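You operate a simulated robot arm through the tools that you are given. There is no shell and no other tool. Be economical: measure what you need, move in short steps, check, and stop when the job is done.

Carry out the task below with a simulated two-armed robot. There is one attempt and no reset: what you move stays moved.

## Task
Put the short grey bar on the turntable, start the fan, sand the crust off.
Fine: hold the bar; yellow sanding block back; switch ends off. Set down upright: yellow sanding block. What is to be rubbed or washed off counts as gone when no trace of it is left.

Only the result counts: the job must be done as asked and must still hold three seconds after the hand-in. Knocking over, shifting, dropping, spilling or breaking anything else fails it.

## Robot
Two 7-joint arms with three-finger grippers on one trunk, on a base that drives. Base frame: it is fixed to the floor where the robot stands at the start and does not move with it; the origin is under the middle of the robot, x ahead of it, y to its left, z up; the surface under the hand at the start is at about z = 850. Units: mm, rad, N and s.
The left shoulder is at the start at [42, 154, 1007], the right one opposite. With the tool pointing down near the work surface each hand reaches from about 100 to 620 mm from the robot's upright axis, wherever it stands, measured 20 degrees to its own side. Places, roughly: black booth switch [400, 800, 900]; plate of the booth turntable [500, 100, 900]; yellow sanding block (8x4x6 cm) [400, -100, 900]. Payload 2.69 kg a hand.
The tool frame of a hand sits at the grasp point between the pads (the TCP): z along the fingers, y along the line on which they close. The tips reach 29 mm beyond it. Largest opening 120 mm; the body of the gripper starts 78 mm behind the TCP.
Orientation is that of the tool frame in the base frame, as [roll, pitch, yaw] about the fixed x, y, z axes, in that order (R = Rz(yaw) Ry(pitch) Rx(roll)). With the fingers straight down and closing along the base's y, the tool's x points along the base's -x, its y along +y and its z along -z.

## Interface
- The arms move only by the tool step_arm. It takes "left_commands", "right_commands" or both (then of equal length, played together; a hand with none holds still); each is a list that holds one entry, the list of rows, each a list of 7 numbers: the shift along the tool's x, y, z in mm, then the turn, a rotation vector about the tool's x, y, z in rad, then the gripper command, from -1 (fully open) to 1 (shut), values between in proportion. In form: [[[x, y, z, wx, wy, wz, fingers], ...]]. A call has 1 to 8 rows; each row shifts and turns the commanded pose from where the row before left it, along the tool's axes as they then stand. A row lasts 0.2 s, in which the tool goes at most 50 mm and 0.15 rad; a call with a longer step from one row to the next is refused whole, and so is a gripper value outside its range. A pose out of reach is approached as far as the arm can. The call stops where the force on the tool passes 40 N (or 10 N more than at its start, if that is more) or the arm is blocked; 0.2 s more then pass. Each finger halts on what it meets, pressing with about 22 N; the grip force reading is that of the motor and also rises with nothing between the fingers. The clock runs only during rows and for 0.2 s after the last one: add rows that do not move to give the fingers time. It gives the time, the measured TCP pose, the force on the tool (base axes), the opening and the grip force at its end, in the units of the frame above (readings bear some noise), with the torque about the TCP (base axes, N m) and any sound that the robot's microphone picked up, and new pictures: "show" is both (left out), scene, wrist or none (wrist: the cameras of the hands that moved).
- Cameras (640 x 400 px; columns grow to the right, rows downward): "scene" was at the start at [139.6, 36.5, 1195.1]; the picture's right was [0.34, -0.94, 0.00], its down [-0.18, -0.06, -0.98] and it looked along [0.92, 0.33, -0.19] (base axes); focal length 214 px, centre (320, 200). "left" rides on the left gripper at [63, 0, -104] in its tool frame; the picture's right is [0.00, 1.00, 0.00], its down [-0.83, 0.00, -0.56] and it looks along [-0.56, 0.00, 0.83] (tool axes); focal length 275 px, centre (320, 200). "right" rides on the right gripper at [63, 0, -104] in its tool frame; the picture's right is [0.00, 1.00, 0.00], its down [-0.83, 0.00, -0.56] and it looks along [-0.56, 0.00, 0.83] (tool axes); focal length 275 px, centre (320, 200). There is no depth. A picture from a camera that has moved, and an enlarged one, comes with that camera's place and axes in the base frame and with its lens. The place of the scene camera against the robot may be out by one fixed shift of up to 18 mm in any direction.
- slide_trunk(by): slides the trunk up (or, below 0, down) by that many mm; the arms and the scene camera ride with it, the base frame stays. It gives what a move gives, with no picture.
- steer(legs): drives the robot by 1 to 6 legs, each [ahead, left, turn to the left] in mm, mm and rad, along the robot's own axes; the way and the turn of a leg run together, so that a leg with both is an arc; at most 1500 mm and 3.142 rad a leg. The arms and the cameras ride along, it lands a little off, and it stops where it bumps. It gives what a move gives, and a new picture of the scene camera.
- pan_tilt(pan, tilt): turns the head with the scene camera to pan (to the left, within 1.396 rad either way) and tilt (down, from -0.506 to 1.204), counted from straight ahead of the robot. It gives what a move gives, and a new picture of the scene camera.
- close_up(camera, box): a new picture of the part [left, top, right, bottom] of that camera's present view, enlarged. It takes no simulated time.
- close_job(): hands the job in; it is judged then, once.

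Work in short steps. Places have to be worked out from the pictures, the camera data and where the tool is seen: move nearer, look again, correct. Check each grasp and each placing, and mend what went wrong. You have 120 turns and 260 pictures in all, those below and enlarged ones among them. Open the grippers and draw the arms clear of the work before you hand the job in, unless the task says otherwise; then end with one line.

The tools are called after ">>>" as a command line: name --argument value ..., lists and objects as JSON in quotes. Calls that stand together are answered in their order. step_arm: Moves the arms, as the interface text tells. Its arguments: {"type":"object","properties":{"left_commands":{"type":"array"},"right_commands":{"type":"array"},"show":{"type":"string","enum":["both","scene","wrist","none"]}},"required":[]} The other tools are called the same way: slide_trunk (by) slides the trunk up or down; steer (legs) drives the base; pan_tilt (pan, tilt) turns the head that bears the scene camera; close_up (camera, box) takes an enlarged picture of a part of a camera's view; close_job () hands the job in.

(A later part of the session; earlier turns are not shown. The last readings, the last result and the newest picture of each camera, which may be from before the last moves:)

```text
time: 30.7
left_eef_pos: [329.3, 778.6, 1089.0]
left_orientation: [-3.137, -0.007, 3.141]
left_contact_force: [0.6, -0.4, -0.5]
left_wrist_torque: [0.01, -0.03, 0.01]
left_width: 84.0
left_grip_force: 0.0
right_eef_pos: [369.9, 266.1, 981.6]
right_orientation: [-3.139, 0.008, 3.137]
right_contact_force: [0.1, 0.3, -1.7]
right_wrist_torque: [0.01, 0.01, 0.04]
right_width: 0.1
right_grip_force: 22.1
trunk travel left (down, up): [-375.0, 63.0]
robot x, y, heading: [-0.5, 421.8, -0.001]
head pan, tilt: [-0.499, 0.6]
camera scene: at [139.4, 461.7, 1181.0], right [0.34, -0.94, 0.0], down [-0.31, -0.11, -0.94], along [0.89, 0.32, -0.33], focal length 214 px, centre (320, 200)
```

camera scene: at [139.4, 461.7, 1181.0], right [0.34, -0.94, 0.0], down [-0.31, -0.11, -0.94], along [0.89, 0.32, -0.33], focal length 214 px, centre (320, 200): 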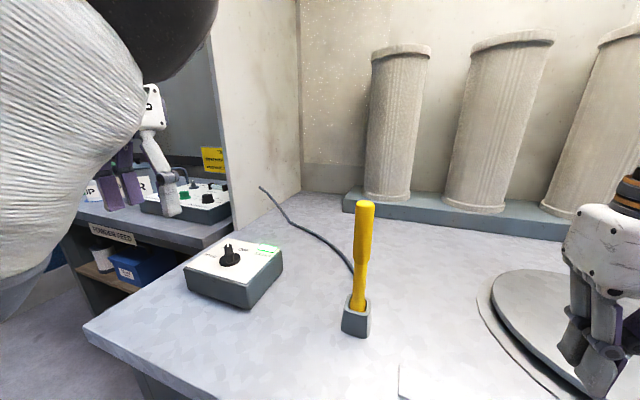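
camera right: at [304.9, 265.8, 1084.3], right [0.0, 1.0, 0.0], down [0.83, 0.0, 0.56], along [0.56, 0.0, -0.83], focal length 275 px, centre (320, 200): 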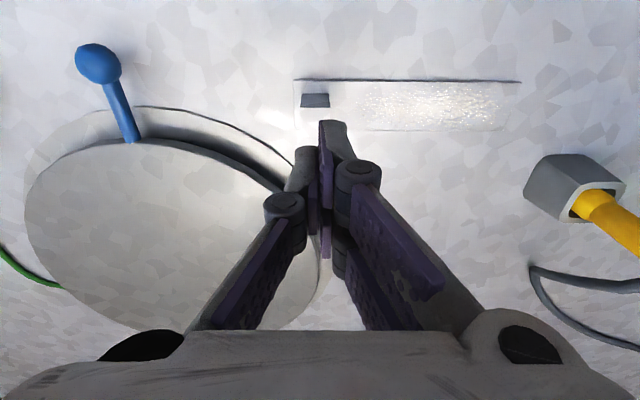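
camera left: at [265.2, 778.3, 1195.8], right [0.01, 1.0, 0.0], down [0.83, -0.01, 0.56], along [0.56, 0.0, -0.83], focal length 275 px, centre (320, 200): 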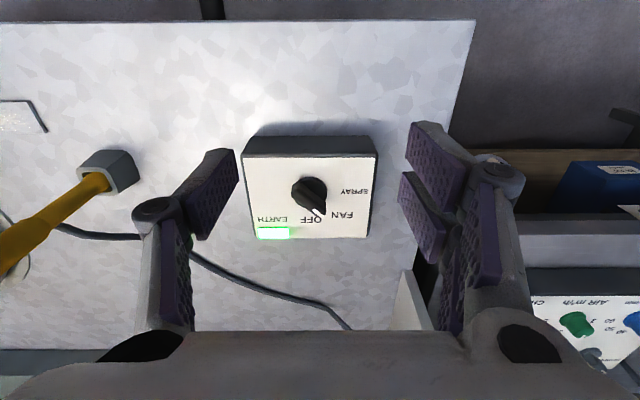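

The post is 20 mm wide, so the off-centre weight likely levered it out of the fingers. I'll instead grip the bar across its 40 mm width near its balance point, with the hand turned 90°.

>>> step_arm --right_commands '[[[0, 22, -10, 0, 0, 0.14, -0.3], [0, 22, 0, 0, 0, 0.14, -0.3], [0, 20, 0, 0, 0, 0.14, -0.3], [0, 0, 0, 0, 0, 0.14, -0.3], [0, 0, 0, 0, 0, 0.14, -0.3], [0, 0, 0, 0, 0, 0.14, -0.3], [0, 0, 0, 0, 0, 0.14, -0.3], [0, 0, 0, 0, 0, 0.14, -0.3]]]' --show "none"

>>> step_arm --right_commands '[[[0, 0, 0, 0, 0, 0.14, -0.3], [0, 0, 0, 0, 0, 0.14, -0.3], [0, 0, 0, 0, 0, 0.14, -0.3], [0, 0, 0, 0, 0, 0.03, -0.3], [0, 0, 0, 0, 0, 0, -0.3]]]' --show "wrist"

```text
time: 32.5
left_eef_pos: [330.2, 777.2, 1090.7]
left_orientation: [-3.138, -0.005, 3.141]
left_contact_force: [0.5, 0.3, 0.8]
left_wrist_torque: [0.0, 0.02, -0.04]
left_width: 83.9
left_grip_force: 0.1
right_eef_pos: [380.3, 327.7, 990.9]
right_orientation: [3.133, 0.004, 2.013]
right_contact_force: [-0.5, 0.1, 0.0]
right_wrist_torque: [0.01, -0.01, -0.01]
right_width: 78.2
right_grip_force: 0.1
trunk travel left (down, up): [-375.0, 63.0]
robot x, y, heading: [-2.1, 421.4, 0.001]
head pan, tilt: [-0.499, 0.6]
```

```text
time: 33.7
left_eef_pos: [330.1, 778.4, 1089.8]
left_orientation: [3.141, -0.006, 3.139]
left_contact_force: [0.8, 0.1, 0.1]
left_wrist_torque: [0.01, 0.01, 0.04]
left_width: 84.0
left_grip_force: 0.1
right_eef_pos: [380.5, 327.5, 990.4]
right_orientation: [3.133, 0.001, 1.566]
right_contact_force: [0.5, -0.2, -0.7]
right_wrist_torque: [0.01, 0.03, 0.03]
right_width: 78.1
right_grip_force: 0.1
trunk travel left (down, up): [-375.0, 63.0]
robot x, y, heading: [-1.1, 422.1, -0.002]
head pan, tilt: [-0.499, 0.6]
camera right: at [378.5, 391.5, 1094.1], right [1.0, 0.0, 0.01], down [-0.01, -0.83, 0.56], along [0.01, -0.56, -0.83], focal length 275 px, centre (320, 200)
```

right: 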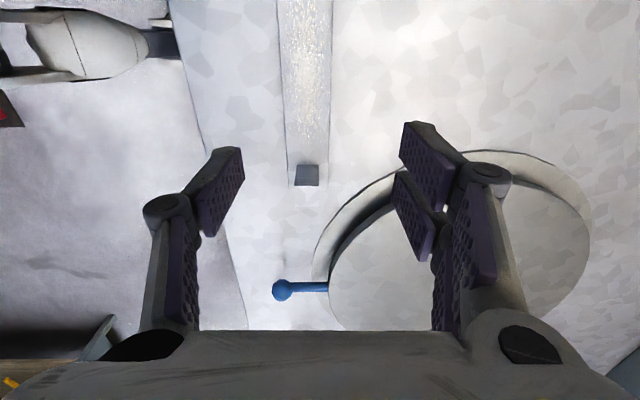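

I centre on x≈369 and lower towards the bar's edges.

>>> step_arm --right_commands '[[[2, -11, 30, 0, 0, 0, -0.3], [0, 0, 40, 0, 0, 0, -0.3], [0, 0, 28, 0, 0, 0, -0.3], [0, 0, 0, 0, 0, 0, -0.3]]]' --show "wrist"

```text
time: 34.7
left_eef_pos: [330.9, 777.4, 1090.9]
left_orientation: [3.141, -0.005, 3.141]
left_contact_force: [0.4, 0.0, -0.8]
left_wrist_torque: [-0.01, 0.02, 0.02]
left_width: 83.8
left_grip_force: 0.0
right_eef_pos: [368.0, 331.0, 891.0]
right_orientation: [3.134, 0.0, 1.566]
right_contact_force: [0.1, 0.2, -0.1]
right_wrist_torque: [0.0, 0.0, -0.02]
right_width: 77.9
right_grip_force: 0.1
trunk travel left (down, up): [-375.0, 63.0]
robot x, y, heading: [-2.9, 427.6, 0.001]
head pan, tilt: [-0.499, 0.6]
camera right: at [367.2, 393.7, 994.2], right [1.0, 0.0, 0.01], down [-0.01, -0.83, 0.56], along [0.01, -0.56, -0.83], focal length 275 px, centre (320, 200)
```

right: 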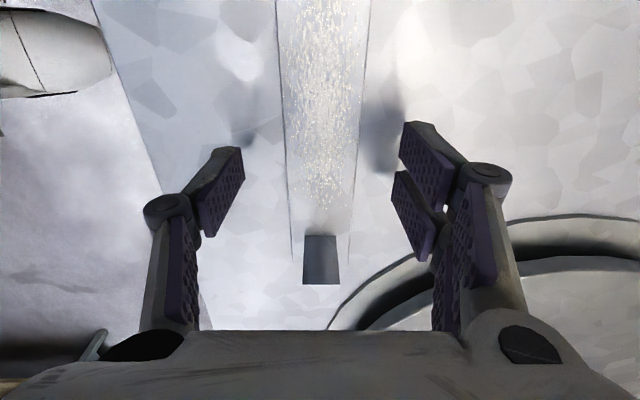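

Aligned with the bar. I lower the last few millimetres and watch the force.

>>> step_arm --right_commands '[[[0, 1, 5, 0, 0, 0, -0.3], [0, 0, 3, 0, 0, 0, -0.3], [0, 0, 0, 0, 0, 0, -0.3]]]' --show "none"

```text
time: 35.5
left_eef_pos: [330.4, 777.6, 1090.2]
left_orientation: [-3.139, -0.006, 3.141]
left_contact_force: [-0.6, -0.4, -1.1]
left_wrist_torque: [0.0, -0.01, -0.01]
left_width: 84.1
left_grip_force: 0.0
right_eef_pos: [370.1, 329.8, 885.0]
right_orientation: [3.134, 0.001, 1.566]
right_contact_force: [0.4, -0.2, -0.1]
right_wrist_torque: [-0.02, -0.01, -0.03]
right_width: 78.3
right_grip_force: 0.0
trunk travel left (down, up): [-375.0, 63.0]
robot x, y, heading: [0.1, 425.6, 0.002]
head pan, tilt: [-0.499, 0.6]
```

>>> step_arm --right_commands '[[[0, 0, 2, 0, 0, 0, -0.3], [0, 0, 1.5, 0, 0, 0, -0.3], [0, 0, 0, 0, 0, 0, -0.3]]]' --show "none"

```text
time: 36.3
left_eef_pos: [329.2, 778.0, 1089.9]
left_orientation: [-3.139, -0.005, 3.141]
left_contact_force: [0.0, -0.2, 1.0]
left_wrist_torque: [-0.01, 0.02, 0.01]
left_width: 84.1
left_grip_force: 0.2
right_eef_pos: [370.0, 329.6, 880.0]
right_orientation: [3.132, 0.002, 1.565]
right_contact_force: [-0.5, -0.3, -0.8]
right_wrist_torque: [-0.03, 0.0, 0.01]
right_width: 77.9
right_grip_force: 0.0
trunk travel left (down, up): [-375.0, 63.0]
robot x, y, heading: [2.5, 421.1, 0.001]
head pan, tilt: [-0.499, 0.6]
```

Tips are about 1 mm above the table. I close on the bar edges.

>>> step_arm --right_commands '[[[0, 0, 0, 0, 0, 0, 1], [0, 0, 0, 0, 0, 0, 1], [0, 0, 0, 0, 0, 0, 1]]]' --show "wrist"

>>> step_arm --right_commands '[[[0, 0, -10, 0, 0, 0, 1], [0, 0, -10, 0, 0, 0, 1], [0, 0, 0, 0, 0, 0, 1]]]' --show "wrist"

```text
time: 37.1
left_eef_pos: [329.3, 777.5, 1090.7]
left_orientation: [-3.139, -0.004, 3.141]
left_contact_force: [-0.2, 0.8, -1.3]
left_wrist_torque: [0.02, 0.02, 0.03]
left_width: 84.0
left_grip_force: 0.1
right_eef_pos: [370.4, 330.1, 879.7]
right_orientation: [3.135, 0.003, 1.565]
right_contact_force: [0.4, -0.2, 1.2]
right_wrist_torque: [-0.09, 0.07, -0.04]
right_width: 39.8
right_grip_force: 21.7
trunk travel left (down, up): [-375.0, 63.0]
robot x, y, heading: [3.3, 426.1, -0.005]
head pan, tilt: [-0.499, 0.6]
camera right: at [368.6, 393.5, 984.3], right [1.0, 0.0, 0.01], down [-0.01, -0.83, 0.56], along [0.01, -0.56, -0.83], focal length 275 px, centre (320, 200)
```

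right: 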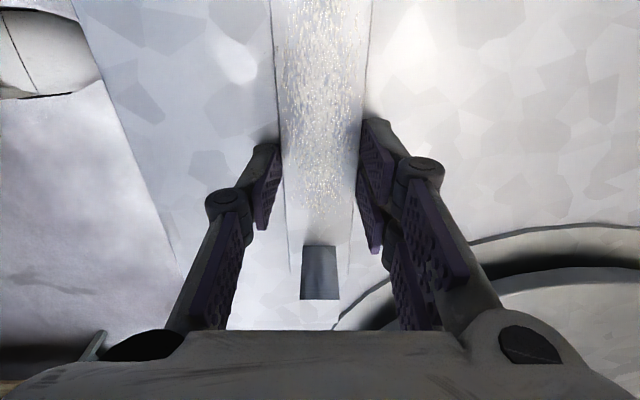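

```text
time: 37.9
left_eef_pos: [329.6, 776.9, 1089.6]
left_orientation: [-3.141, -0.005, -3.141]
left_contact_force: [-0.4, -0.1, 0.3]
left_wrist_torque: [0.0, 0.0, -0.03]
left_width: 83.7
left_grip_force: 0.0
right_eef_pos: [370.3, 328.8, 900.8]
right_orientation: [3.133, 0.001, 1.565]
right_contact_force: [-0.2, -0.1, -2.2]
right_wrist_torque: [0.04, -0.02, -0.03]
right_width: 39.6
right_grip_force: 22.3
trunk travel left (down, up): [-375.0, 63.0]
robot x, y, heading: [-1.1, 423.1, -0.004]
head pan, tilt: [-0.499, 0.6]
camera right: at [369.2, 392.3, 1003.8], right [1.0, 0.0, 0.01], down [-0.01, -0.83, 0.56], along [0.01, -0.56, -0.83], focal length 275 px, centre (320, 200)
```

right: 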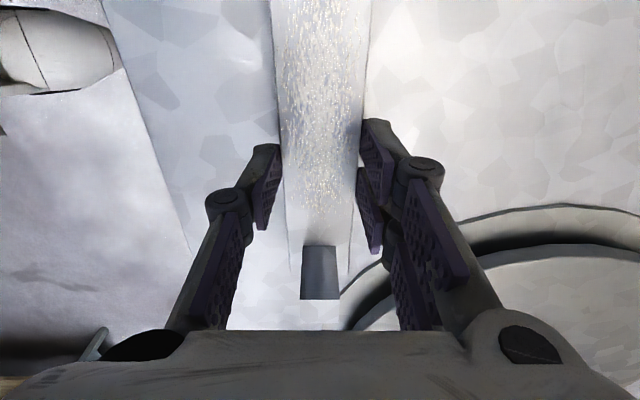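

The bar is lifted (≈2.2 N). I raise it clear and drive right 150 mm towards the turntable.

>>> step_arm --right_commands '[[[0, 0, -40, 0, 0, 0, 1], [0, 0, -40, 0, 0, 0, 1], [0, 0, -30, 0, 0, 0, 1], [0, 0, 0, 0, 0, 0, 1]]]' --show "none"

>>> steer --legs '[[0, -150, 0]]'

>>> pan_tilt --pan -0.3 --tilt 0.5

```text
time: 38.9
left_eef_pos: [330.4, 775.7, 1090.3]
left_orientation: [-3.14, -0.006, -3.14]
left_contact_force: [0.2, -0.1, -0.1]
left_wrist_torque: [-0.01, 0.0, -0.02]
left_width: 83.8
left_grip_force: 0.1
right_eef_pos: [368.2, 328.2, 1010.6]
right_orientation: [3.134, 0.0, 1.565]
right_contact_force: [-0.2, 0.1, -2.1]
right_wrist_torque: [0.04, 0.01, 0.04]
right_width: 39.7
right_grip_force: 22.3
trunk travel left (down, up): [-375.0, 63.0]
robot x, y, heading: [1.3, 423.4, 0.002]
head pan, tilt: [-0.499, 0.6]
```

```text
time: 40.7
left_eef_pos: [332.5, 630.8, 1090.4]
left_orientation: [-3.141, -0.006, 3.136]
left_contact_force: [0.0, 0.2, -0.5]
left_wrist_torque: [0.03, 0.02, -0.01]
left_width: 84.0
left_grip_force: 0.1
right_eef_pos: [367.8, 181.6, 1010.0]
right_orientation: [3.132, 0.001, 1.562]
right_contact_force: [-0.4, 0.7, -2.1]
right_wrist_torque: [0.05, 0.03, -0.01]
right_width: 39.4
right_grip_force: 22.2
trunk travel left (down, up): [-375.0, 63.0]
robot x, y, heading: [-0.3, 279.0, -0.003]
head pan, tilt: [-0.499, 0.6]
camera scene: at [140.1, 313.2, 1182.8], right [0.32, -0.95, 0.0], down [-0.3, -0.1, -0.95], along [0.9, 0.3, -0.31], focal length 214 px, centre (320, 200)
```

scene: 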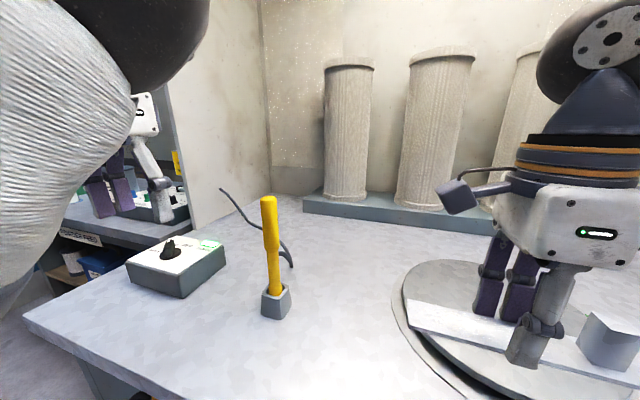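

```text
time: 41.4
left_eef_pos: [333.0, 630.2, 1087.6]
left_orientation: [-3.14, -0.008, 3.138]
left_contact_force: [0.8, -0.3, 1.4]
left_wrist_torque: [-0.01, 0.0, -0.01]
left_width: 83.9
left_grip_force: 0.1
right_eef_pos: [367.2, 181.7, 1011.2]
right_orientation: [3.133, 0.002, 1.563]
right_contact_force: [0.1, -0.1, -2.3]
right_wrist_torque: [0.02, -0.02, 0.02]
right_width: 40.0
right_grip_force: 21.8
trunk travel left (down, up): [-375.0, 63.0]
robot x, y, heading: [-1.6, 280.1, -0.004]
head pan, tilt: [-0.3, 0.499]
camera scene: at [140.3, 312.9, 1182.2], right [0.31, -0.95, 0.0], down [-0.3, -0.1, -0.95], along [0.9, 0.3, -0.32], focal length 214 px, centre (320, 200)
```

scene: 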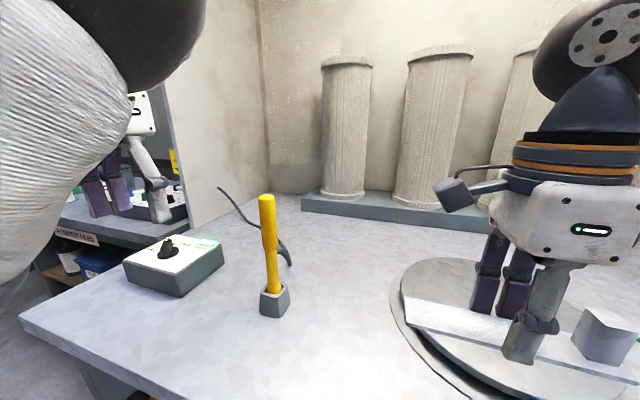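

Bar held level. I move it over the turntable centre.

>>> step_arm --right_commands '[[[-20, 35, 0, 0, 0, 0, 1], [-22, 35, 0, 0, 0, 0, 1], [-22, 35, 0, 0, 0, 0, 1], [-23, 27, 0, 0, 0, 0, 1], [0, 0, 0, 0, 0, 0, 1]]]'

```text
time: 42.6
left_eef_pos: [331.1, 630.6, 1088.6]
left_orientation: [-3.141, -0.009, 3.138]
left_contact_force: [0.2, 0.3, -0.1]
left_wrist_torque: [-0.01, 0.01, -0.01]
left_width: 83.9
left_grip_force: 0.0
right_eef_pos: [496.0, 94.5, 1011.6]
right_orientation: [3.133, 0.003, 1.563]
right_contact_force: [0.0, -0.4, -1.7]
right_wrist_torque: [0.02, 0.03, 0.02]
right_width: 39.7
right_grip_force: 22.3
trunk travel left (down, up): [-375.0, 63.0]
robot x, y, heading: [-0.6, 280.1, -0.005]
head pan, tilt: [-0.3, 0.499]
camera scene: at [140.3, 312.6, 1182.3], right [0.31, -0.95, 0.0], down [-0.3, -0.1, -0.95], along [0.9, 0.29, -0.32], focal length 214 px, centre (320, 200)
camera right: at [495.1, 158.3, 1114.8], right [1.0, 0.0, 0.01], down [-0.01, -0.83, 0.56], along [0.01, -0.56, -0.83], focal length 275 px, centre (320, 200)
```

scene: 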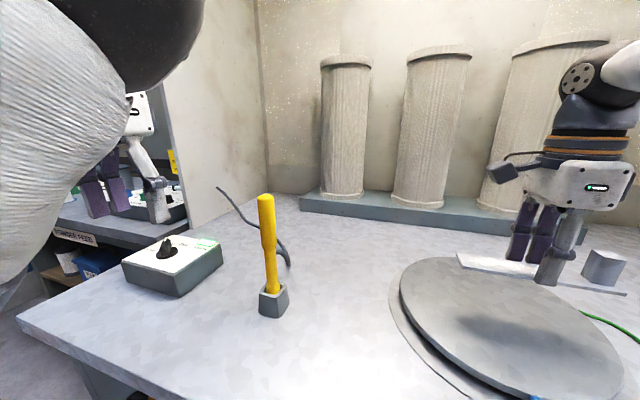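
right: 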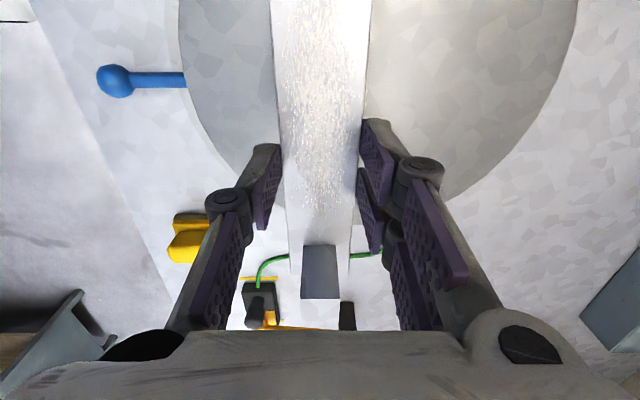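

The turntable centre is near (515, 120), radius ≈128. I shift a little and lower toward the plate.

>>> step_arm --right_commands '[[[16, 9, 20, 0, 0, 0, 1], [0, 0, 20, 0, 0, 0, 1], [0, 0, 15, 0, 0, 0, 1], [0, 0, 0, 0, 0, 0, 1]]]'

>>> close_up --camera "scene" --box '[380, 200, 640, 380]'

```text
time: 43.6
left_eef_pos: [330.8, 631.2, 1088.1]
left_orientation: [-3.141, -0.01, 3.138]
left_contact_force: [-0.6, -0.1, 0.1]
left_wrist_torque: [0.01, 0.02, 0.01]
left_width: 84.2
left_grip_force: 0.0
right_eef_pos: [506.0, 109.8, 959.0]
right_orientation: [3.133, 0.002, 1.563]
right_contact_force: [-0.3, 0.7, -2.4]
right_wrist_torque: [0.06, -0.02, 0.02]
right_width: 39.9
right_grip_force: 22.0
trunk travel left (down, up): [-375.0, 63.0]
robot x, y, heading: [-5.0, 278.7, -0.004]
head pan, tilt: [-0.3, 0.499]
camera scene: at [140.5, 312.2, 1182.4], right [0.31, -0.95, 0.0], down [-0.3, -0.1, -0.95], along [0.9, 0.29, -0.32], focal length 214 px, centre (320, 200)
camera right: at [504.9, 173.5, 1062.1], right [1.0, 0.0, 0.01], down [-0.01, -0.83, 0.56], along [0.01, -0.56, -0.83], focal length 275 px, centre (320, 200)
```

scene: 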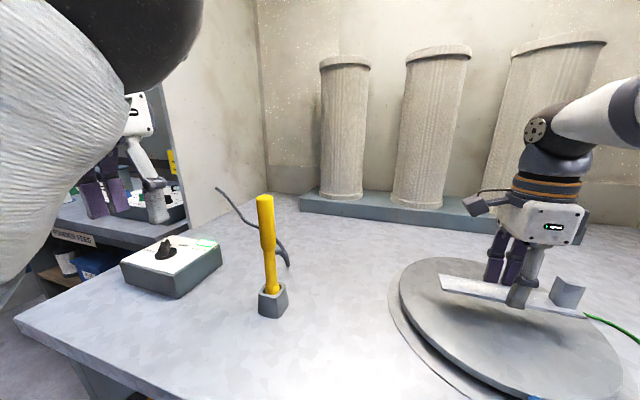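
right: 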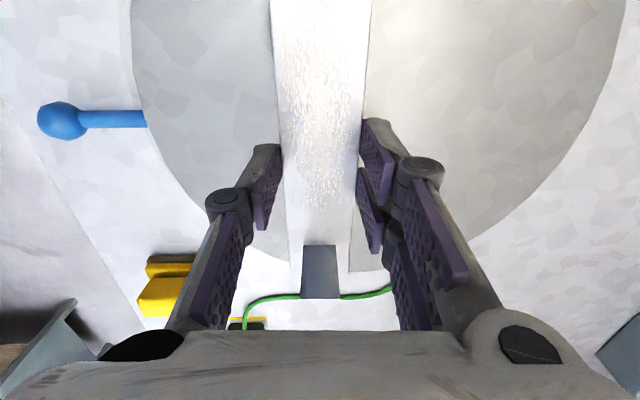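

```text
2.22 times, centred on (510, 290) of scene
camera zoom: at [140.5, 312.2, 1182.4], right [0.31, -0.95, 0.0], down [-0.3, -0.1, -0.95], along [0.9, 0.29, -0.32], focal length 477 px, centre (-102, 0)
```

zoom: 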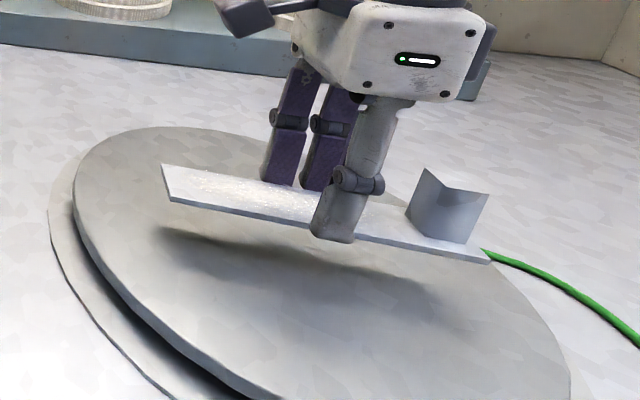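

Bar is well over the plate. I shift 8 mm left and lower in small steps.

>>> step_arm --right_commands '[[[8, 0, 8, 0, 0, 0, 1], [0, 0, 6, 0, 0, 0, 1], [0, 0, 0, 0, 0, 0, 1]]]' --show "none"

>>> close_up --camera "scene" --box '[380, 200, 640, 380]'

```text
time: 44.4
left_eef_pos: [331.8, 630.7, 1087.7]
left_orientation: [-3.138, -0.01, 3.135]
left_contact_force: [0.6, -0.3, -0.7]
left_wrist_torque: [0.02, 0.03, 0.0]
left_width: 84.0
left_grip_force: 0.1
right_eef_pos: [506.7, 116.9, 944.6]
right_orientation: [3.132, 0.001, 1.563]
right_contact_force: [0.7, -0.8, -1.8]
right_wrist_torque: [0.04, 0.02, 0.05]
right_width: 39.9
right_grip_force: 22.1
trunk travel left (down, up): [-375.0, 63.0]
robot x, y, heading: [3.7, 277.8, -0.005]
head pan, tilt: [-0.3, 0.499]
```

```text
2.22 times, centred on (510, 290) of scene
camera zoom: at [140.6, 312.2, 1182.5], right [0.3, -0.95, 0.0], down [-0.3, -0.1, -0.95], along [0.9, 0.29, -0.32], focal length 477 px, centre (-102, 0)
```

zoom: 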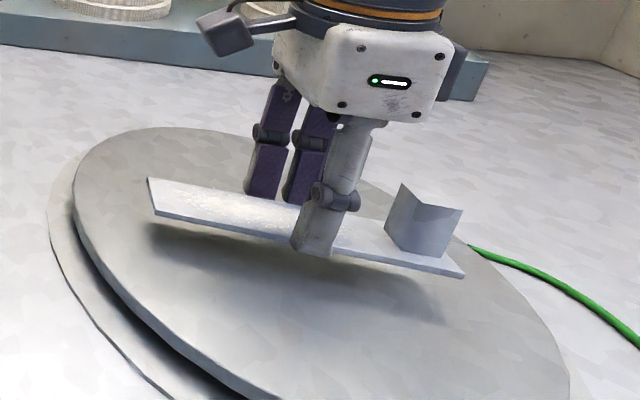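

>>> step_arm --right_commands '[[[0, 0, 4, 0, 0, 0, 1], [0, 0, 4, 0, 0, 0, 1], [0, 0, 0, 0, 0, 0, 1]]]' --show "none"

>>> close_up --camera "scene" --box '[380, 200, 640, 380]'

```text
time: 45.2
left_eef_pos: [333.0, 630.4, 1088.2]
left_orientation: [-3.141, -0.011, 3.136]
left_contact_force: [-0.3, 0.2, -0.1]
left_wrist_torque: [-0.01, -0.02, 0.0]
left_width: 84.0
left_grip_force: 0.1
right_eef_pos: [506.7, 117.4, 934.9]
right_orientation: [3.133, -0.001, 1.561]
right_contact_force: [0.0, 0.5, -2.4]
right_wrist_torque: [0.02, 0.0, -0.03]
right_width: 39.9
right_grip_force: 21.6
trunk travel left (down, up): [-375.0, 63.0]
robot x, y, heading: [-2.1, 276.5, -0.003]
head pan, tilt: [-0.3, 0.499]
```

```text
2.22 times, centred on (510, 290) of scene
camera zoom: at [140.7, 312.0, 1182.6], right [0.3, -0.95, 0.0], down [-0.3, -0.1, -0.95], along [0.9, 0.29, -0.32], focal length 477 px, centre (-102, 0)
```

zoom: 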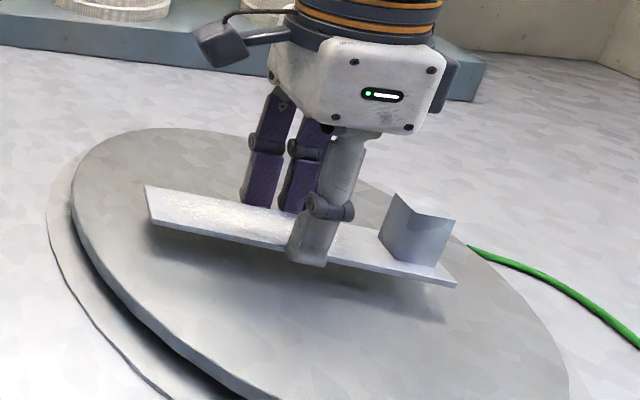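

>>> step_arm --right_commands '[[[0, 0, 4, 0, 0, 0, 1], [0, 0, 4, 0, 0, 0, 1], [0, 0, 3, 0, 0, 0, 1], [0, 0, 0, 0, 0, 0, 1]]]' --show "none"

>>> close_up --camera "scene" --box '[380, 200, 640, 380]'

```text
time: 46.2
left_eef_pos: [331.3, 629.7, 1088.9]
left_orientation: [-3.139, -0.011, 3.135]
left_contact_force: [0.3, 0.1, -0.5]
left_wrist_torque: [0.03, 0.01, -0.01]
left_width: 83.9
left_grip_force: 0.0
right_eef_pos: [509.2, 116.6, 923.0]
right_orientation: [3.133, 0.0, 1.562]
right_contact_force: [-0.2, -0.2, -1.7]
right_wrist_torque: [0.03, 0.01, 0.02]
right_width: 39.9
right_grip_force: 22.1
trunk travel left (down, up): [-375.0, 63.0]
robot x, y, heading: [0.1, 280.0, -0.003]
head pan, tilt: [-0.3, 0.499]
```

```text
2.22 times, centred on (510, 290) of scene
camera zoom: at [140.7, 311.9, 1182.8], right [0.3, -0.95, 0.0], down [-0.3, -0.09, -0.95], along [0.91, 0.29, -0.31], focal length 477 px, centre (-102, 0)
```

zoom: 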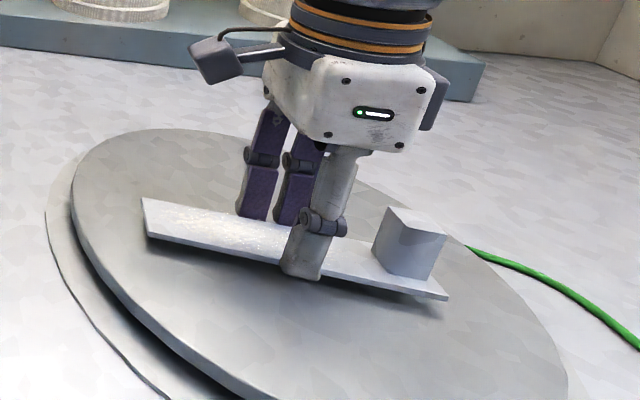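

Nearly down. A few more small steps with force check.

>>> step_arm --right_commands '[[[0, 0, 3, 0, 0, 0, 1], [0, 0, 2, 0, 0, 0, 1], [0, 0, 0, 0, 0, 0, 1]]]' --show "none"

>>> close_up --camera "scene" --box '[380, 200, 640, 380]'

```text
time: 47.0
left_eef_pos: [331.2, 630.4, 1088.5]
left_orientation: [-3.138, -0.011, 3.136]
left_contact_force: [0.5, -0.5, -0.3]
left_wrist_torque: [-0.01, -0.01, 0.01]
left_width: 84.1
left_grip_force: 0.0
right_eef_pos: [508.7, 116.8, 919.8]
right_orientation: [3.133, 0.001, 1.561]
right_contact_force: [0.1, -1.0, -1.6]
right_wrist_torque: [0.01, 0.0, 0.01]
right_width: 39.8
right_grip_force: 22.0
trunk travel left (down, up): [-375.0, 63.0]
robot x, y, heading: [-1.9, 280.1, -0.005]
head pan, tilt: [-0.3, 0.499]
```

```text
2.22 times, centred on (510, 290) of scene
camera zoom: at [140.8, 311.8, 1182.9], right [0.3, -0.95, 0.0], down [-0.3, -0.09, -0.95], along [0.91, 0.29, -0.31], focal length 477 px, centre (-102, 0)
```

zoom: 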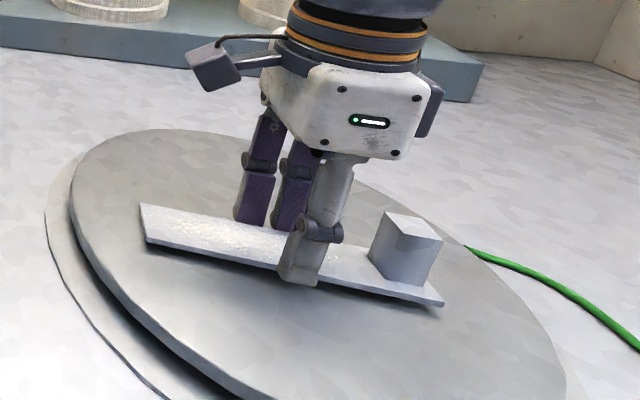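

>>> step_arm --right_commands '[[[0, 0, 2, 0, 0, 0, 1], [0, 0, 2, 0, 0, 0, 1], [0, 0, 1.5, 0, 0, 0, 1], [0, 0, 0, 0, 0, 0, 1]]]' --show "none"

>>> close_up --camera "scene" --box '[380, 200, 640, 380]'

```text
time: 48.0
left_eef_pos: [331.4, 632.0, 1088.0]
left_orientation: [3.141, -0.011, 3.136]
left_contact_force: [-0.3, 0.0, 0.5]
left_wrist_torque: [0.0, 0.01, -0.03]
left_width: 83.8
left_grip_force: 0.0
right_eef_pos: [508.5, 118.0, 913.0]
right_orientation: [3.132, 0.001, 1.563]
right_contact_force: [-0.2, 0.1, -1.7]
right_wrist_torque: [0.05, -0.02, 0.02]
right_width: 39.6
right_grip_force: 22.0
trunk travel left (down, up): [-375.0, 63.0]
robot x, y, heading: [-0.9, 280.5, -0.006]
head pan, tilt: [-0.3, 0.499]
```

```text
2.22 times, centred on (510, 290) of scene
camera zoom: at [140.8, 311.7, 1183.0], right [0.3, -0.95, 0.0], down [-0.3, -0.09, -0.95], along [0.91, 0.28, -0.31], focal length 477 px, centre (-102, 0)
```

zoom: 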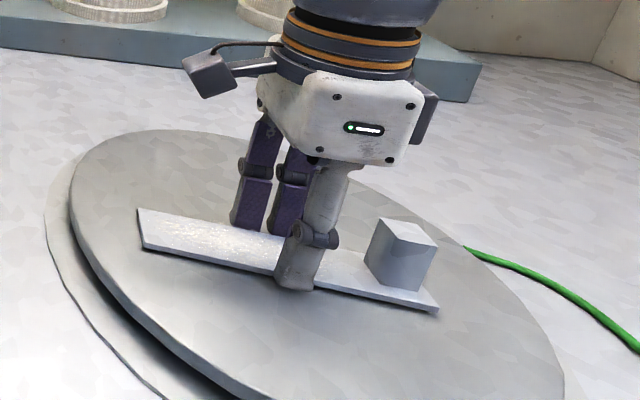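

>>> step_arm --right_commands '[[[0, 0, 1.5, 0, 0, 0, 1], [0, 0, 1.5, 0, 0, 0, 1], [0, 0, 0, 0, 0, 0, 1]]]' --show "none"

>>> close_up --camera "scene" --box '[420, 260, 600, 380]'

```text
time: 48.8
left_eef_pos: [331.3, 631.8, 1089.2]
left_orientation: [-3.138, -0.008, 3.139]
left_contact_force: [0.4, -0.4, 0.1]
left_wrist_torque: [-0.01, 0.01, -0.03]
left_width: 83.9
left_grip_force: 0.0
right_eef_pos: [509.1, 117.7, 910.1]
right_orientation: [3.129, 0.002, 1.564]
right_contact_force: [2.9, 3.0, 9.9]
right_wrist_torque: [-0.27, 0.11, 0.05]
right_width: 39.9
right_grip_force: 22.2
trunk travel left (down, up): [-375.0, 63.0]
robot x, y, heading: [1.4, 283.0, -0.007]
head pan, tilt: [-0.3, 0.499]
```

```text
3.33 times, centred on (510, 320) of scene
camera zoom: at [140.3, 312.2, 1183.3], right [0.3, -0.95, 0.0], down [-0.3, -0.09, -0.95], along [0.91, 0.28, -0.31], focal length 715 px, centre (-313, -200)
```

zoom: 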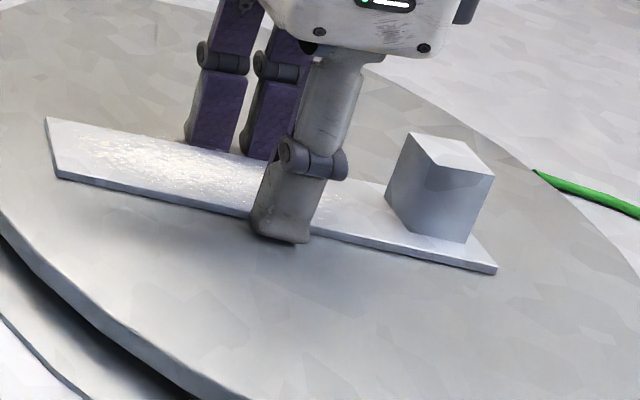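

Contact (≈12 N). I open and raise.

>>> step_arm --right_commands '[[[0, 0, -1, 0, 0, 0, 0.2], [0, 0, 0, 0, 0, 0, -0.2], [0, 0, -20, 0, 0, 0, -0.2], [0, 0, -40, 0, 0, 0, -0.2], [0, 0, -40, 0, 0, 0, -0.2], [0, 0, -20, 0, 0, 0, -0.2], [0, 0, 0, 0, 0, 0, -0.2]]]'

```text
time: 50.4
left_eef_pos: [331.5, 631.4, 1088.8]
left_orientation: [-3.141, -0.01, 3.137]
left_contact_force: [-0.1, -0.3, -0.2]
left_wrist_torque: [0.02, 0.0, -0.04]
left_width: 84.2
left_grip_force: 0.2
right_eef_pos: [505.2, 115.0, 1030.1]
right_orientation: [3.132, 0.002, 1.564]
right_contact_force: [0.4, 0.6, 0.2]
right_wrist_torque: [-0.01, 0.02, -0.02]
right_width: 71.9
right_grip_force: 0.0
trunk travel left (down, up): [-375.0, 63.0]
robot x, y, heading: [-0.4, 279.8, -0.004]
head pan, tilt: [-0.3, 0.499]
camera scene: at [140.8, 311.3, 1183.2], right [0.3, -0.96, 0.0], down [-0.3, -0.09, -0.95], along [0.91, 0.28, -0.31], focal length 214 px, centre (320, 200)
camera right: at [503.7, 179.5, 1133.7], right [1.0, 0.0, 0.01], down [-0.01, -0.83, 0.56], along [0.01, -0.56, -0.83], focal length 275 px, centre (320, 200)
```

scene: 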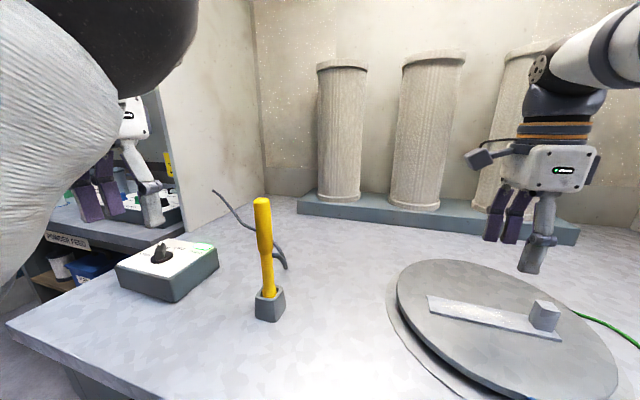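
right: 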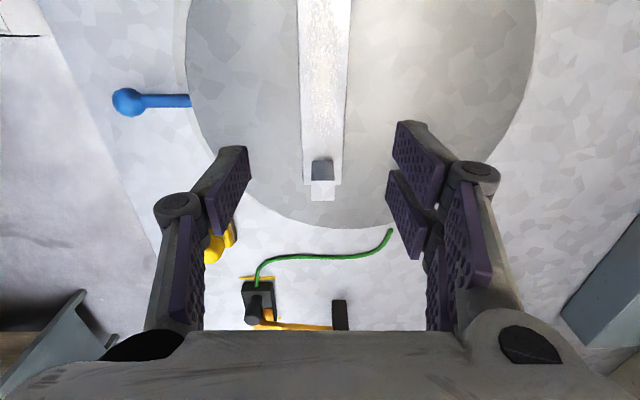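

The bar lies flat on the plate. I retract and raise the right hand, turning it back, before driving right to the sanding block.

>>> step_arm --right_commands '[[[0, -40, -20, 0, 0, 0, -0.2], [0, -45, -20, 0, 0, 0, -0.2], [0, -45, -10, 0, 0, 0, -0.2], [0, -35, 0, 0, 0, 0, -0.2], [0, 0, 0, 0, 0, -0.14, -0.2], [0, 0, 0, 0, 0, -0.14, -0.2], [0, 0, 0, 0, 0, -0.14, -0.2], [0, 0, 0, 0, 0, -0.14, -0.2]]]' --show "none"

>>> step_arm --right_commands '[[[0, 0, 0, 0, 0, -0.14, -0.2], [0, 0, 0, 0, 0, -0.14, -0.2], [0, 0, 0, 0, 0, -0.14, -0.2], [0, 0, 0, 0, 0, -0.14, -0.2], [0, 0, 0, 0, 0, -0.14, -0.2], [0, 0, 0, 0, 0, -0.14, -0.2], [0, 0, 0, 0, 0, -0.14, -0.2], [0, 0, 0, 0, 0, -0.03, -0.2]]]' --show "wrist"

```text
time: 52.2
left_eef_pos: [331.4, 630.7, 1090.2]
left_orientation: [-3.139, -0.011, 3.136]
left_contact_force: [-0.3, -0.7, 0.5]
left_wrist_torque: [-0.02, -0.01, 0.01]
left_width: 83.7
left_grip_force: 0.1
right_eef_pos: [448.6, 96.9, 1117.3]
right_orientation: [3.133, 0.006, 2.125]
right_contact_force: [-0.6, -0.4, 1.5]
right_wrist_torque: [-0.01, -0.02, 0.01]
right_width: 72.0
right_grip_force: 0.1
right hand out of reach, approached as far as the arm can: row 1, 2, 3, 4
trunk travel left (down, up): [-375.0, 63.0]
robot x, y, heading: [-0.2, 281.3, -0.007]
head pan, tilt: [-0.3, 0.499]
```

```text
time: 54.0
left_eef_pos: [331.4, 630.4, 1087.8]
left_orientation: [-3.139, -0.01, 3.136]
left_contact_force: [1.1, 0.1, -0.3]
left_wrist_torque: [0.01, 0.0, -0.01]
left_width: 84.0
left_grip_force: 0.1
right_eef_pos: [448.3, 95.4, 1118.1]
right_orientation: [-3.14, 0.008, 3.134]
right_contact_force: [-0.2, 0.5, 0.4]
right_wrist_torque: [0.0, 0.03, -0.01]
right_width: 71.7
right_grip_force: 0.0
trunk travel left (down, up): [-375.0, 63.0]
robot x, y, heading: [-0.4, 278.8, -0.003]
head pan, tilt: [-0.3, 0.499]
camera right: at [384.0, 97.3, 1221.3], right [0.0, 1.0, 0.0], down [0.83, 0.0, 0.56], along [0.56, 0.0, -0.83], focal length 275 px, centre (320, 200)
```

right: 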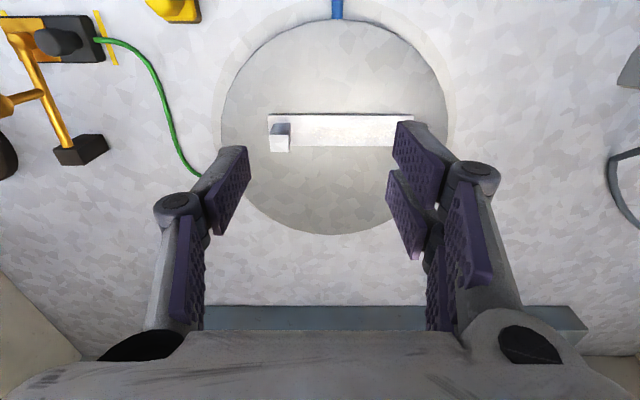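

Turned back. Now pull the right hand back in x.

>>> step_arm --right_commands '[[[40, 0, 0, 0, 0, 0, -0.2], [40, 0, 0, 0, 0, 0, -0.2], [30, 0, 0, 0, 0, 0, -0.2], [0, 0, 0, 0, 0, 0, -0.2]]]' --show "none"

```text
time: 55.0
left_eef_pos: [330.8, 631.1, 1089.0]
left_orientation: [-3.14, -0.011, 3.137]
left_contact_force: [0.8, 0.5, -0.2]
left_wrist_torque: [0.02, -0.01, -0.01]
left_width: 83.9
left_grip_force: 0.1
right_eef_pos: [427.9, 77.4, 1146.6]
right_orientation: [3.141, 0.008, 3.131]
right_contact_force: [1.1, 0.1, 0.3]
right_wrist_torque: [0.01, -0.03, 0.03]
right_width: 72.0
right_grip_force: 0.0
right hand out of reach, approached as far as the arm can: row 1, 2, 3
trunk travel left (down, up): [-375.0, 63.0]
robot x, y, heading: [2.1, 280.6, -0.01]
head pan, tilt: [-0.3, 0.499]
```

The right hand is high (tips ≈1117), clear of the pot. I drive right 430 mm.

>>> steer --legs '[[0, -430, 0]]'

>>> close_up --camera "left" --box '[0, 0, 640, 400]'

>>> close_up --camera "right" --box '[0, 0, 640, 400]'

```text
time: 58.8
left_eef_pos: [328.5, 216.2, 1089.5]
left_orientation: [-3.14, -0.011, -3.13]
left_contact_force: [-0.2, -0.2, -0.1]
left_wrist_torque: [0.02, 0.02, -0.02]
left_width: 84.0
left_grip_force: 0.1
right_eef_pos: [433.7, -334.6, 1144.6]
right_orientation: [-3.139, 0.009, -3.136]
right_contact_force: [0.3, 0.2, -0.2]
right_wrist_torque: [0.02, -0.03, -0.01]
right_width: 72.1
right_grip_force: 0.0
trunk travel left (down, up): [-375.0, 63.0]
robot x, y, heading: [1.0, -141.4, 0.014]
head pan, tilt: [-0.3, 0.499]
camera scene: at [143.0, -107.9, 1184.4], right [0.3, -0.96, 0.0], down [-0.28, -0.09, -0.95], along [0.91, 0.28, -0.3], focal length 214 px, centre (320, 200)
```

scene: 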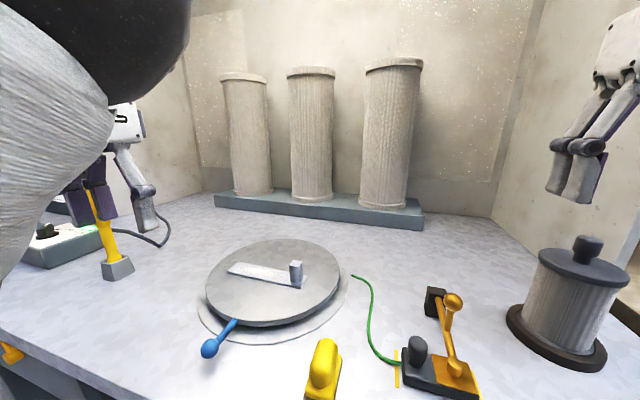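

```text
1.00 times, centred on (320, 200) of left (not enlarged: the box is as wide or as high as the picture)
camera zoom: at [264.9, 215.9, 1193.3], right [-0.01, 1.0, 0.0], down [0.84, 0.01, 0.55], along [0.55, 0.0, -0.84], focal length 275 px, centre (320, 200)
```

zoom: 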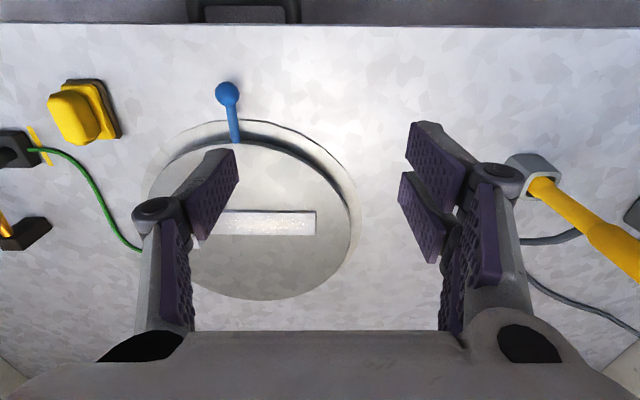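

```text
1.00 times, centred on (320, 200) of right (not enlarged: the box is as wide or as high as the picture)
camera zoom: at [369.1, -335.0, 1248.6], right [-0.01, 1.0, 0.0], down [0.83, 0.01, 0.56], along [0.56, 0.01, -0.83], focal length 275 px, centre (320, 200)
```

zoom: 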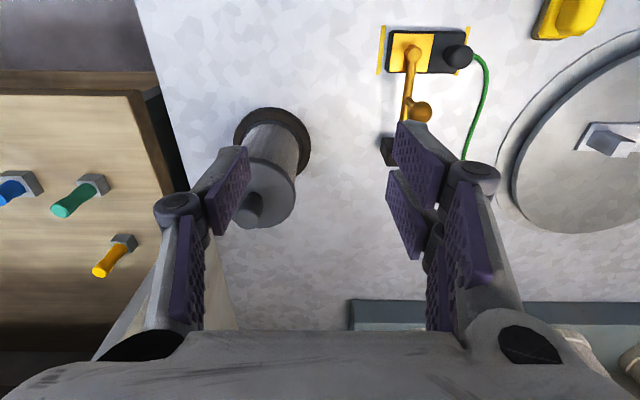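

The block is around (360, -60). I raise the head out of the way and move the left hand over the block.

>>> pan_tilt --pan 0.0 --tilt 0.25

>>> step_arm --left_commands '[[[-10, -40, 0, 0, 0, 0, -0.3], [-10, -45, 5, 0, 0, 0, -0.3], [0, -45, 5, 0, 0, 0, -0.3], [0, -45, 5, 0, 0, 0, -0.3], [0, -45, 10, 0, 0, 0, -0.3], [0, -45, 15, 0, 0, 0, -0.3]]]'

```text
time: 59.6
left_eef_pos: [327.5, 216.9, 1089.5]
left_orientation: [-3.141, -0.008, -3.128]
left_contact_force: [0.4, -0.5, -0.6]
left_wrist_torque: [0.03, 0.0, 0.05]
left_width: 83.9
left_grip_force: 0.0
right_eef_pos: [433.5, -335.5, 1145.7]
right_orientation: [-3.139, 0.008, -3.132]
right_contact_force: [-0.9, -0.9, 0.4]
right_wrist_torque: [0.0, -0.01, -0.03]
right_width: 72.0
right_grip_force: 0.0
trunk travel left (down, up): [-375.0, 63.0]
robot x, y, heading: [1.8, -138.5, 0.009]
head pan, tilt: [0.0, 0.25]
camera scene: at [147.2, -134.0, 1189.4], right [0.01, -1.0, 0.0], down [-0.25, 0.0, -0.97], along [0.97, 0.01, -0.25], focal length 214 px, centre (320, 200)
```

scene: 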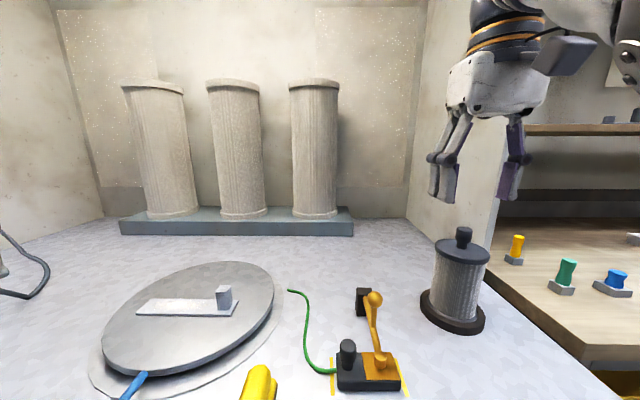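

```text
time: 61.0
left_eef_pos: [458.8, 23.5, 1091.9]
left_orientation: [-3.139, -0.011, -3.13]
left_contact_force: [0.2, 0.1, -0.3]
left_wrist_torque: [0.02, -0.01, 0.0]
left_width: 77.9
left_grip_force: 0.0
left hand out of reach, approached as far as the arm can: row 1, 2, 3, 4, 5, 6
right_eef_pos: [434.0, -334.7, 1145.4]
right_orientation: [3.14, 0.01, -3.134]
right_contact_force: [0.1, 0.2, -0.2]
right_wrist_torque: [0.01, -0.03, 0.01]
right_width: 72.0
right_grip_force: 0.1
trunk travel left (down, up): [-375.0, 63.0]
robot x, y, heading: [3.2, -144.6, 0.015]
head pan, tilt: [0.0, 0.25]
camera scene: at [147.4, -134.6, 1189.3], right [0.01, -1.0, 0.0], down [-0.25, 0.0, -0.97], along [0.97, 0.01, -0.25], focal length 214 px, centre (320, 200)
camera left: at [395.8, 25.0, 1196.6], right [-0.01, 1.0, 0.0], down [0.84, 0.01, 0.55], along [0.55, 0.0, -0.84], focal length 275 px, centre (320, 200)
```

scene: 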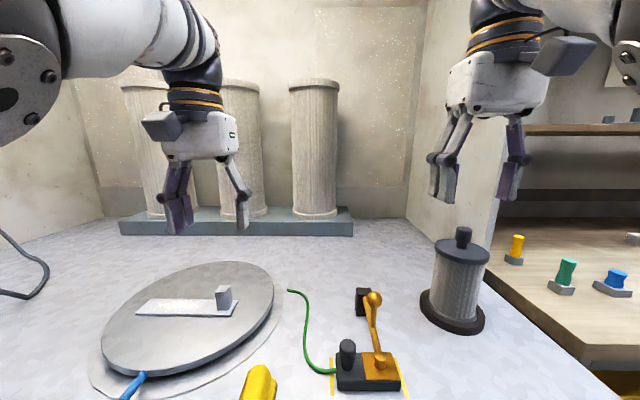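
left: 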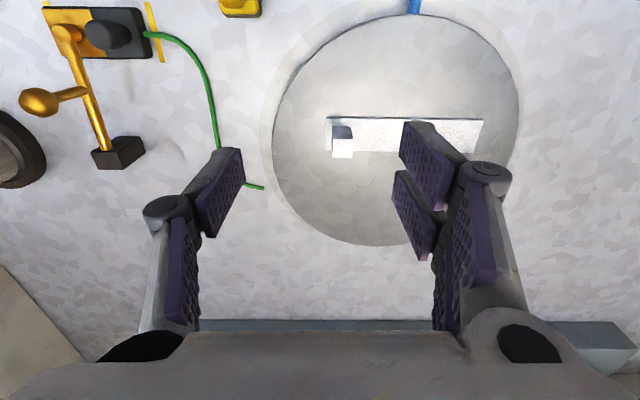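

At this height close-in poses aren't reachable, so I lower first, then move toward the block.

>>> step_arm --left_commands '[[[0, -20, 30, 0, 0, 0, -0.3], [0, -20, 30, 0, 0, 0, -0.3], [0, -20, 30, 0, 0, 0, -0.3], [30, -15, 0, 0, 0, 0, -0.3], [35, -10, 0, 0, 0, 0, -0.3], [20, 0, 0, 0, 0, 0, -0.3]]]' --show "wrist"

```text
time: 62.4
left_eef_pos: [477.0, -58.2, 1006.0]
left_orientation: [-3.139, -0.012, -3.13]
left_contact_force: [-0.9, 0.0, -0.3]
left_wrist_torque: [0.01, 0.01, -0.01]
left_width: 78.0
left_grip_force: 0.1
left hand out of reach, approached as far as the arm can: row 1, 2, 4, 5, 6
right_eef_pos: [434.6, -335.0, 1145.4]
right_orientation: [-3.139, 0.006, -3.135]
right_contact_force: [0.2, 1.1, 0.2]
right_wrist_torque: [0.0, 0.02, 0.01]
right_width: 72.3
right_grip_force: 0.0
trunk travel left (down, up): [-375.0, 63.0]
robot x, y, heading: [0.9, -137.8, 0.015]
head pan, tilt: [0.0, 0.25]
camera left: at [414.1, -58.1, 1111.2], right [-0.01, 1.0, 0.0], down [0.84, 0.01, 0.55], along [0.55, 0.0, -0.84], focal length 275 px, centre (320, 200)
```

left: 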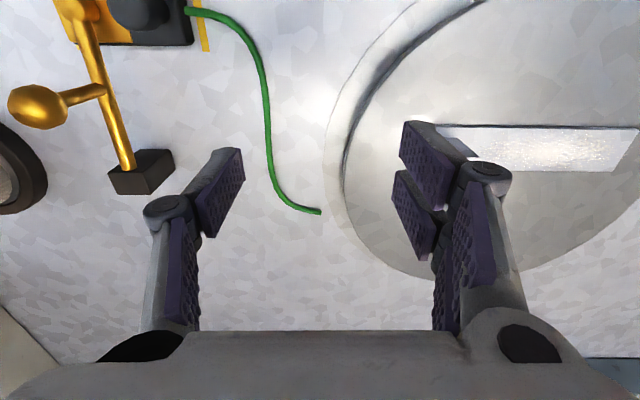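

The left hand can't fold closer across the body, so I reposition the base: back 80 and right 80 mm.

>>> steer --legs '[[-80, -80, -0.012]]'

>>> close_up --camera "left" --box '[0, 0, 640, 400]'

```text
time: 63.6
left_eef_pos: [399.0, -142.2, 1006.5]
left_orientation: [3.14, -0.012, -3.137]
left_contact_force: [-0.2, -0.5, 0.8]
left_wrist_torque: [0.02, -0.02, 0.03]
left_width: 77.9
left_grip_force: 0.1
right_eef_pos: [352.3, -418.8, 1145.4]
right_orientation: [-3.141, 0.007, 3.139]
right_contact_force: [-0.4, 0.0, -0.6]
right_wrist_torque: [0.02, -0.02, 0.0]
right_width: 71.7
right_grip_force: 0.1
trunk travel left (down, up): [-375.0, 63.0]
robot x, y, heading: [-77.5, -219.8, 0.006]
head pan, tilt: [0.0, 0.25]
camera scene: at [68.5, -215.8, 1189.4], right [0.0, -1.0, 0.0], down [-0.25, 0.0, -0.97], along [0.97, 0.0, -0.25], focal length 214 px, centre (320, 200)
```

scene: 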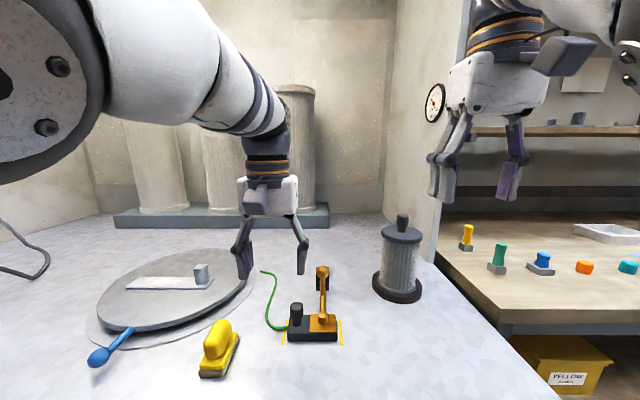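

```text
1.00 times, centred on (320, 200) of left (not enlarged: the box is as wide or as high as the picture)
camera zoom: at [336.3, -142.0, 1111.4], right [0.0, 1.0, 0.0], down [0.84, 0.0, 0.55], along [0.55, 0.0, -0.84], focal length 275 px, centre (320, 200)
```

zoom: 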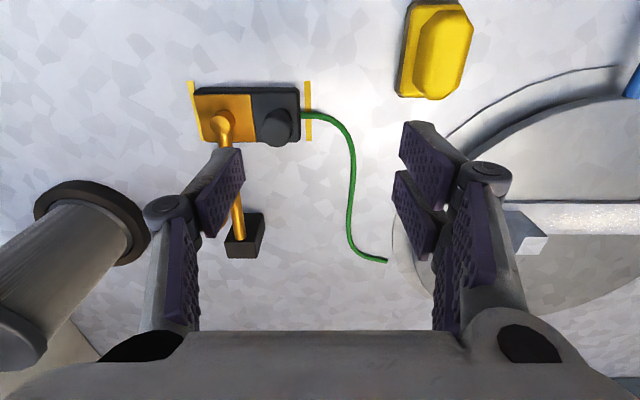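

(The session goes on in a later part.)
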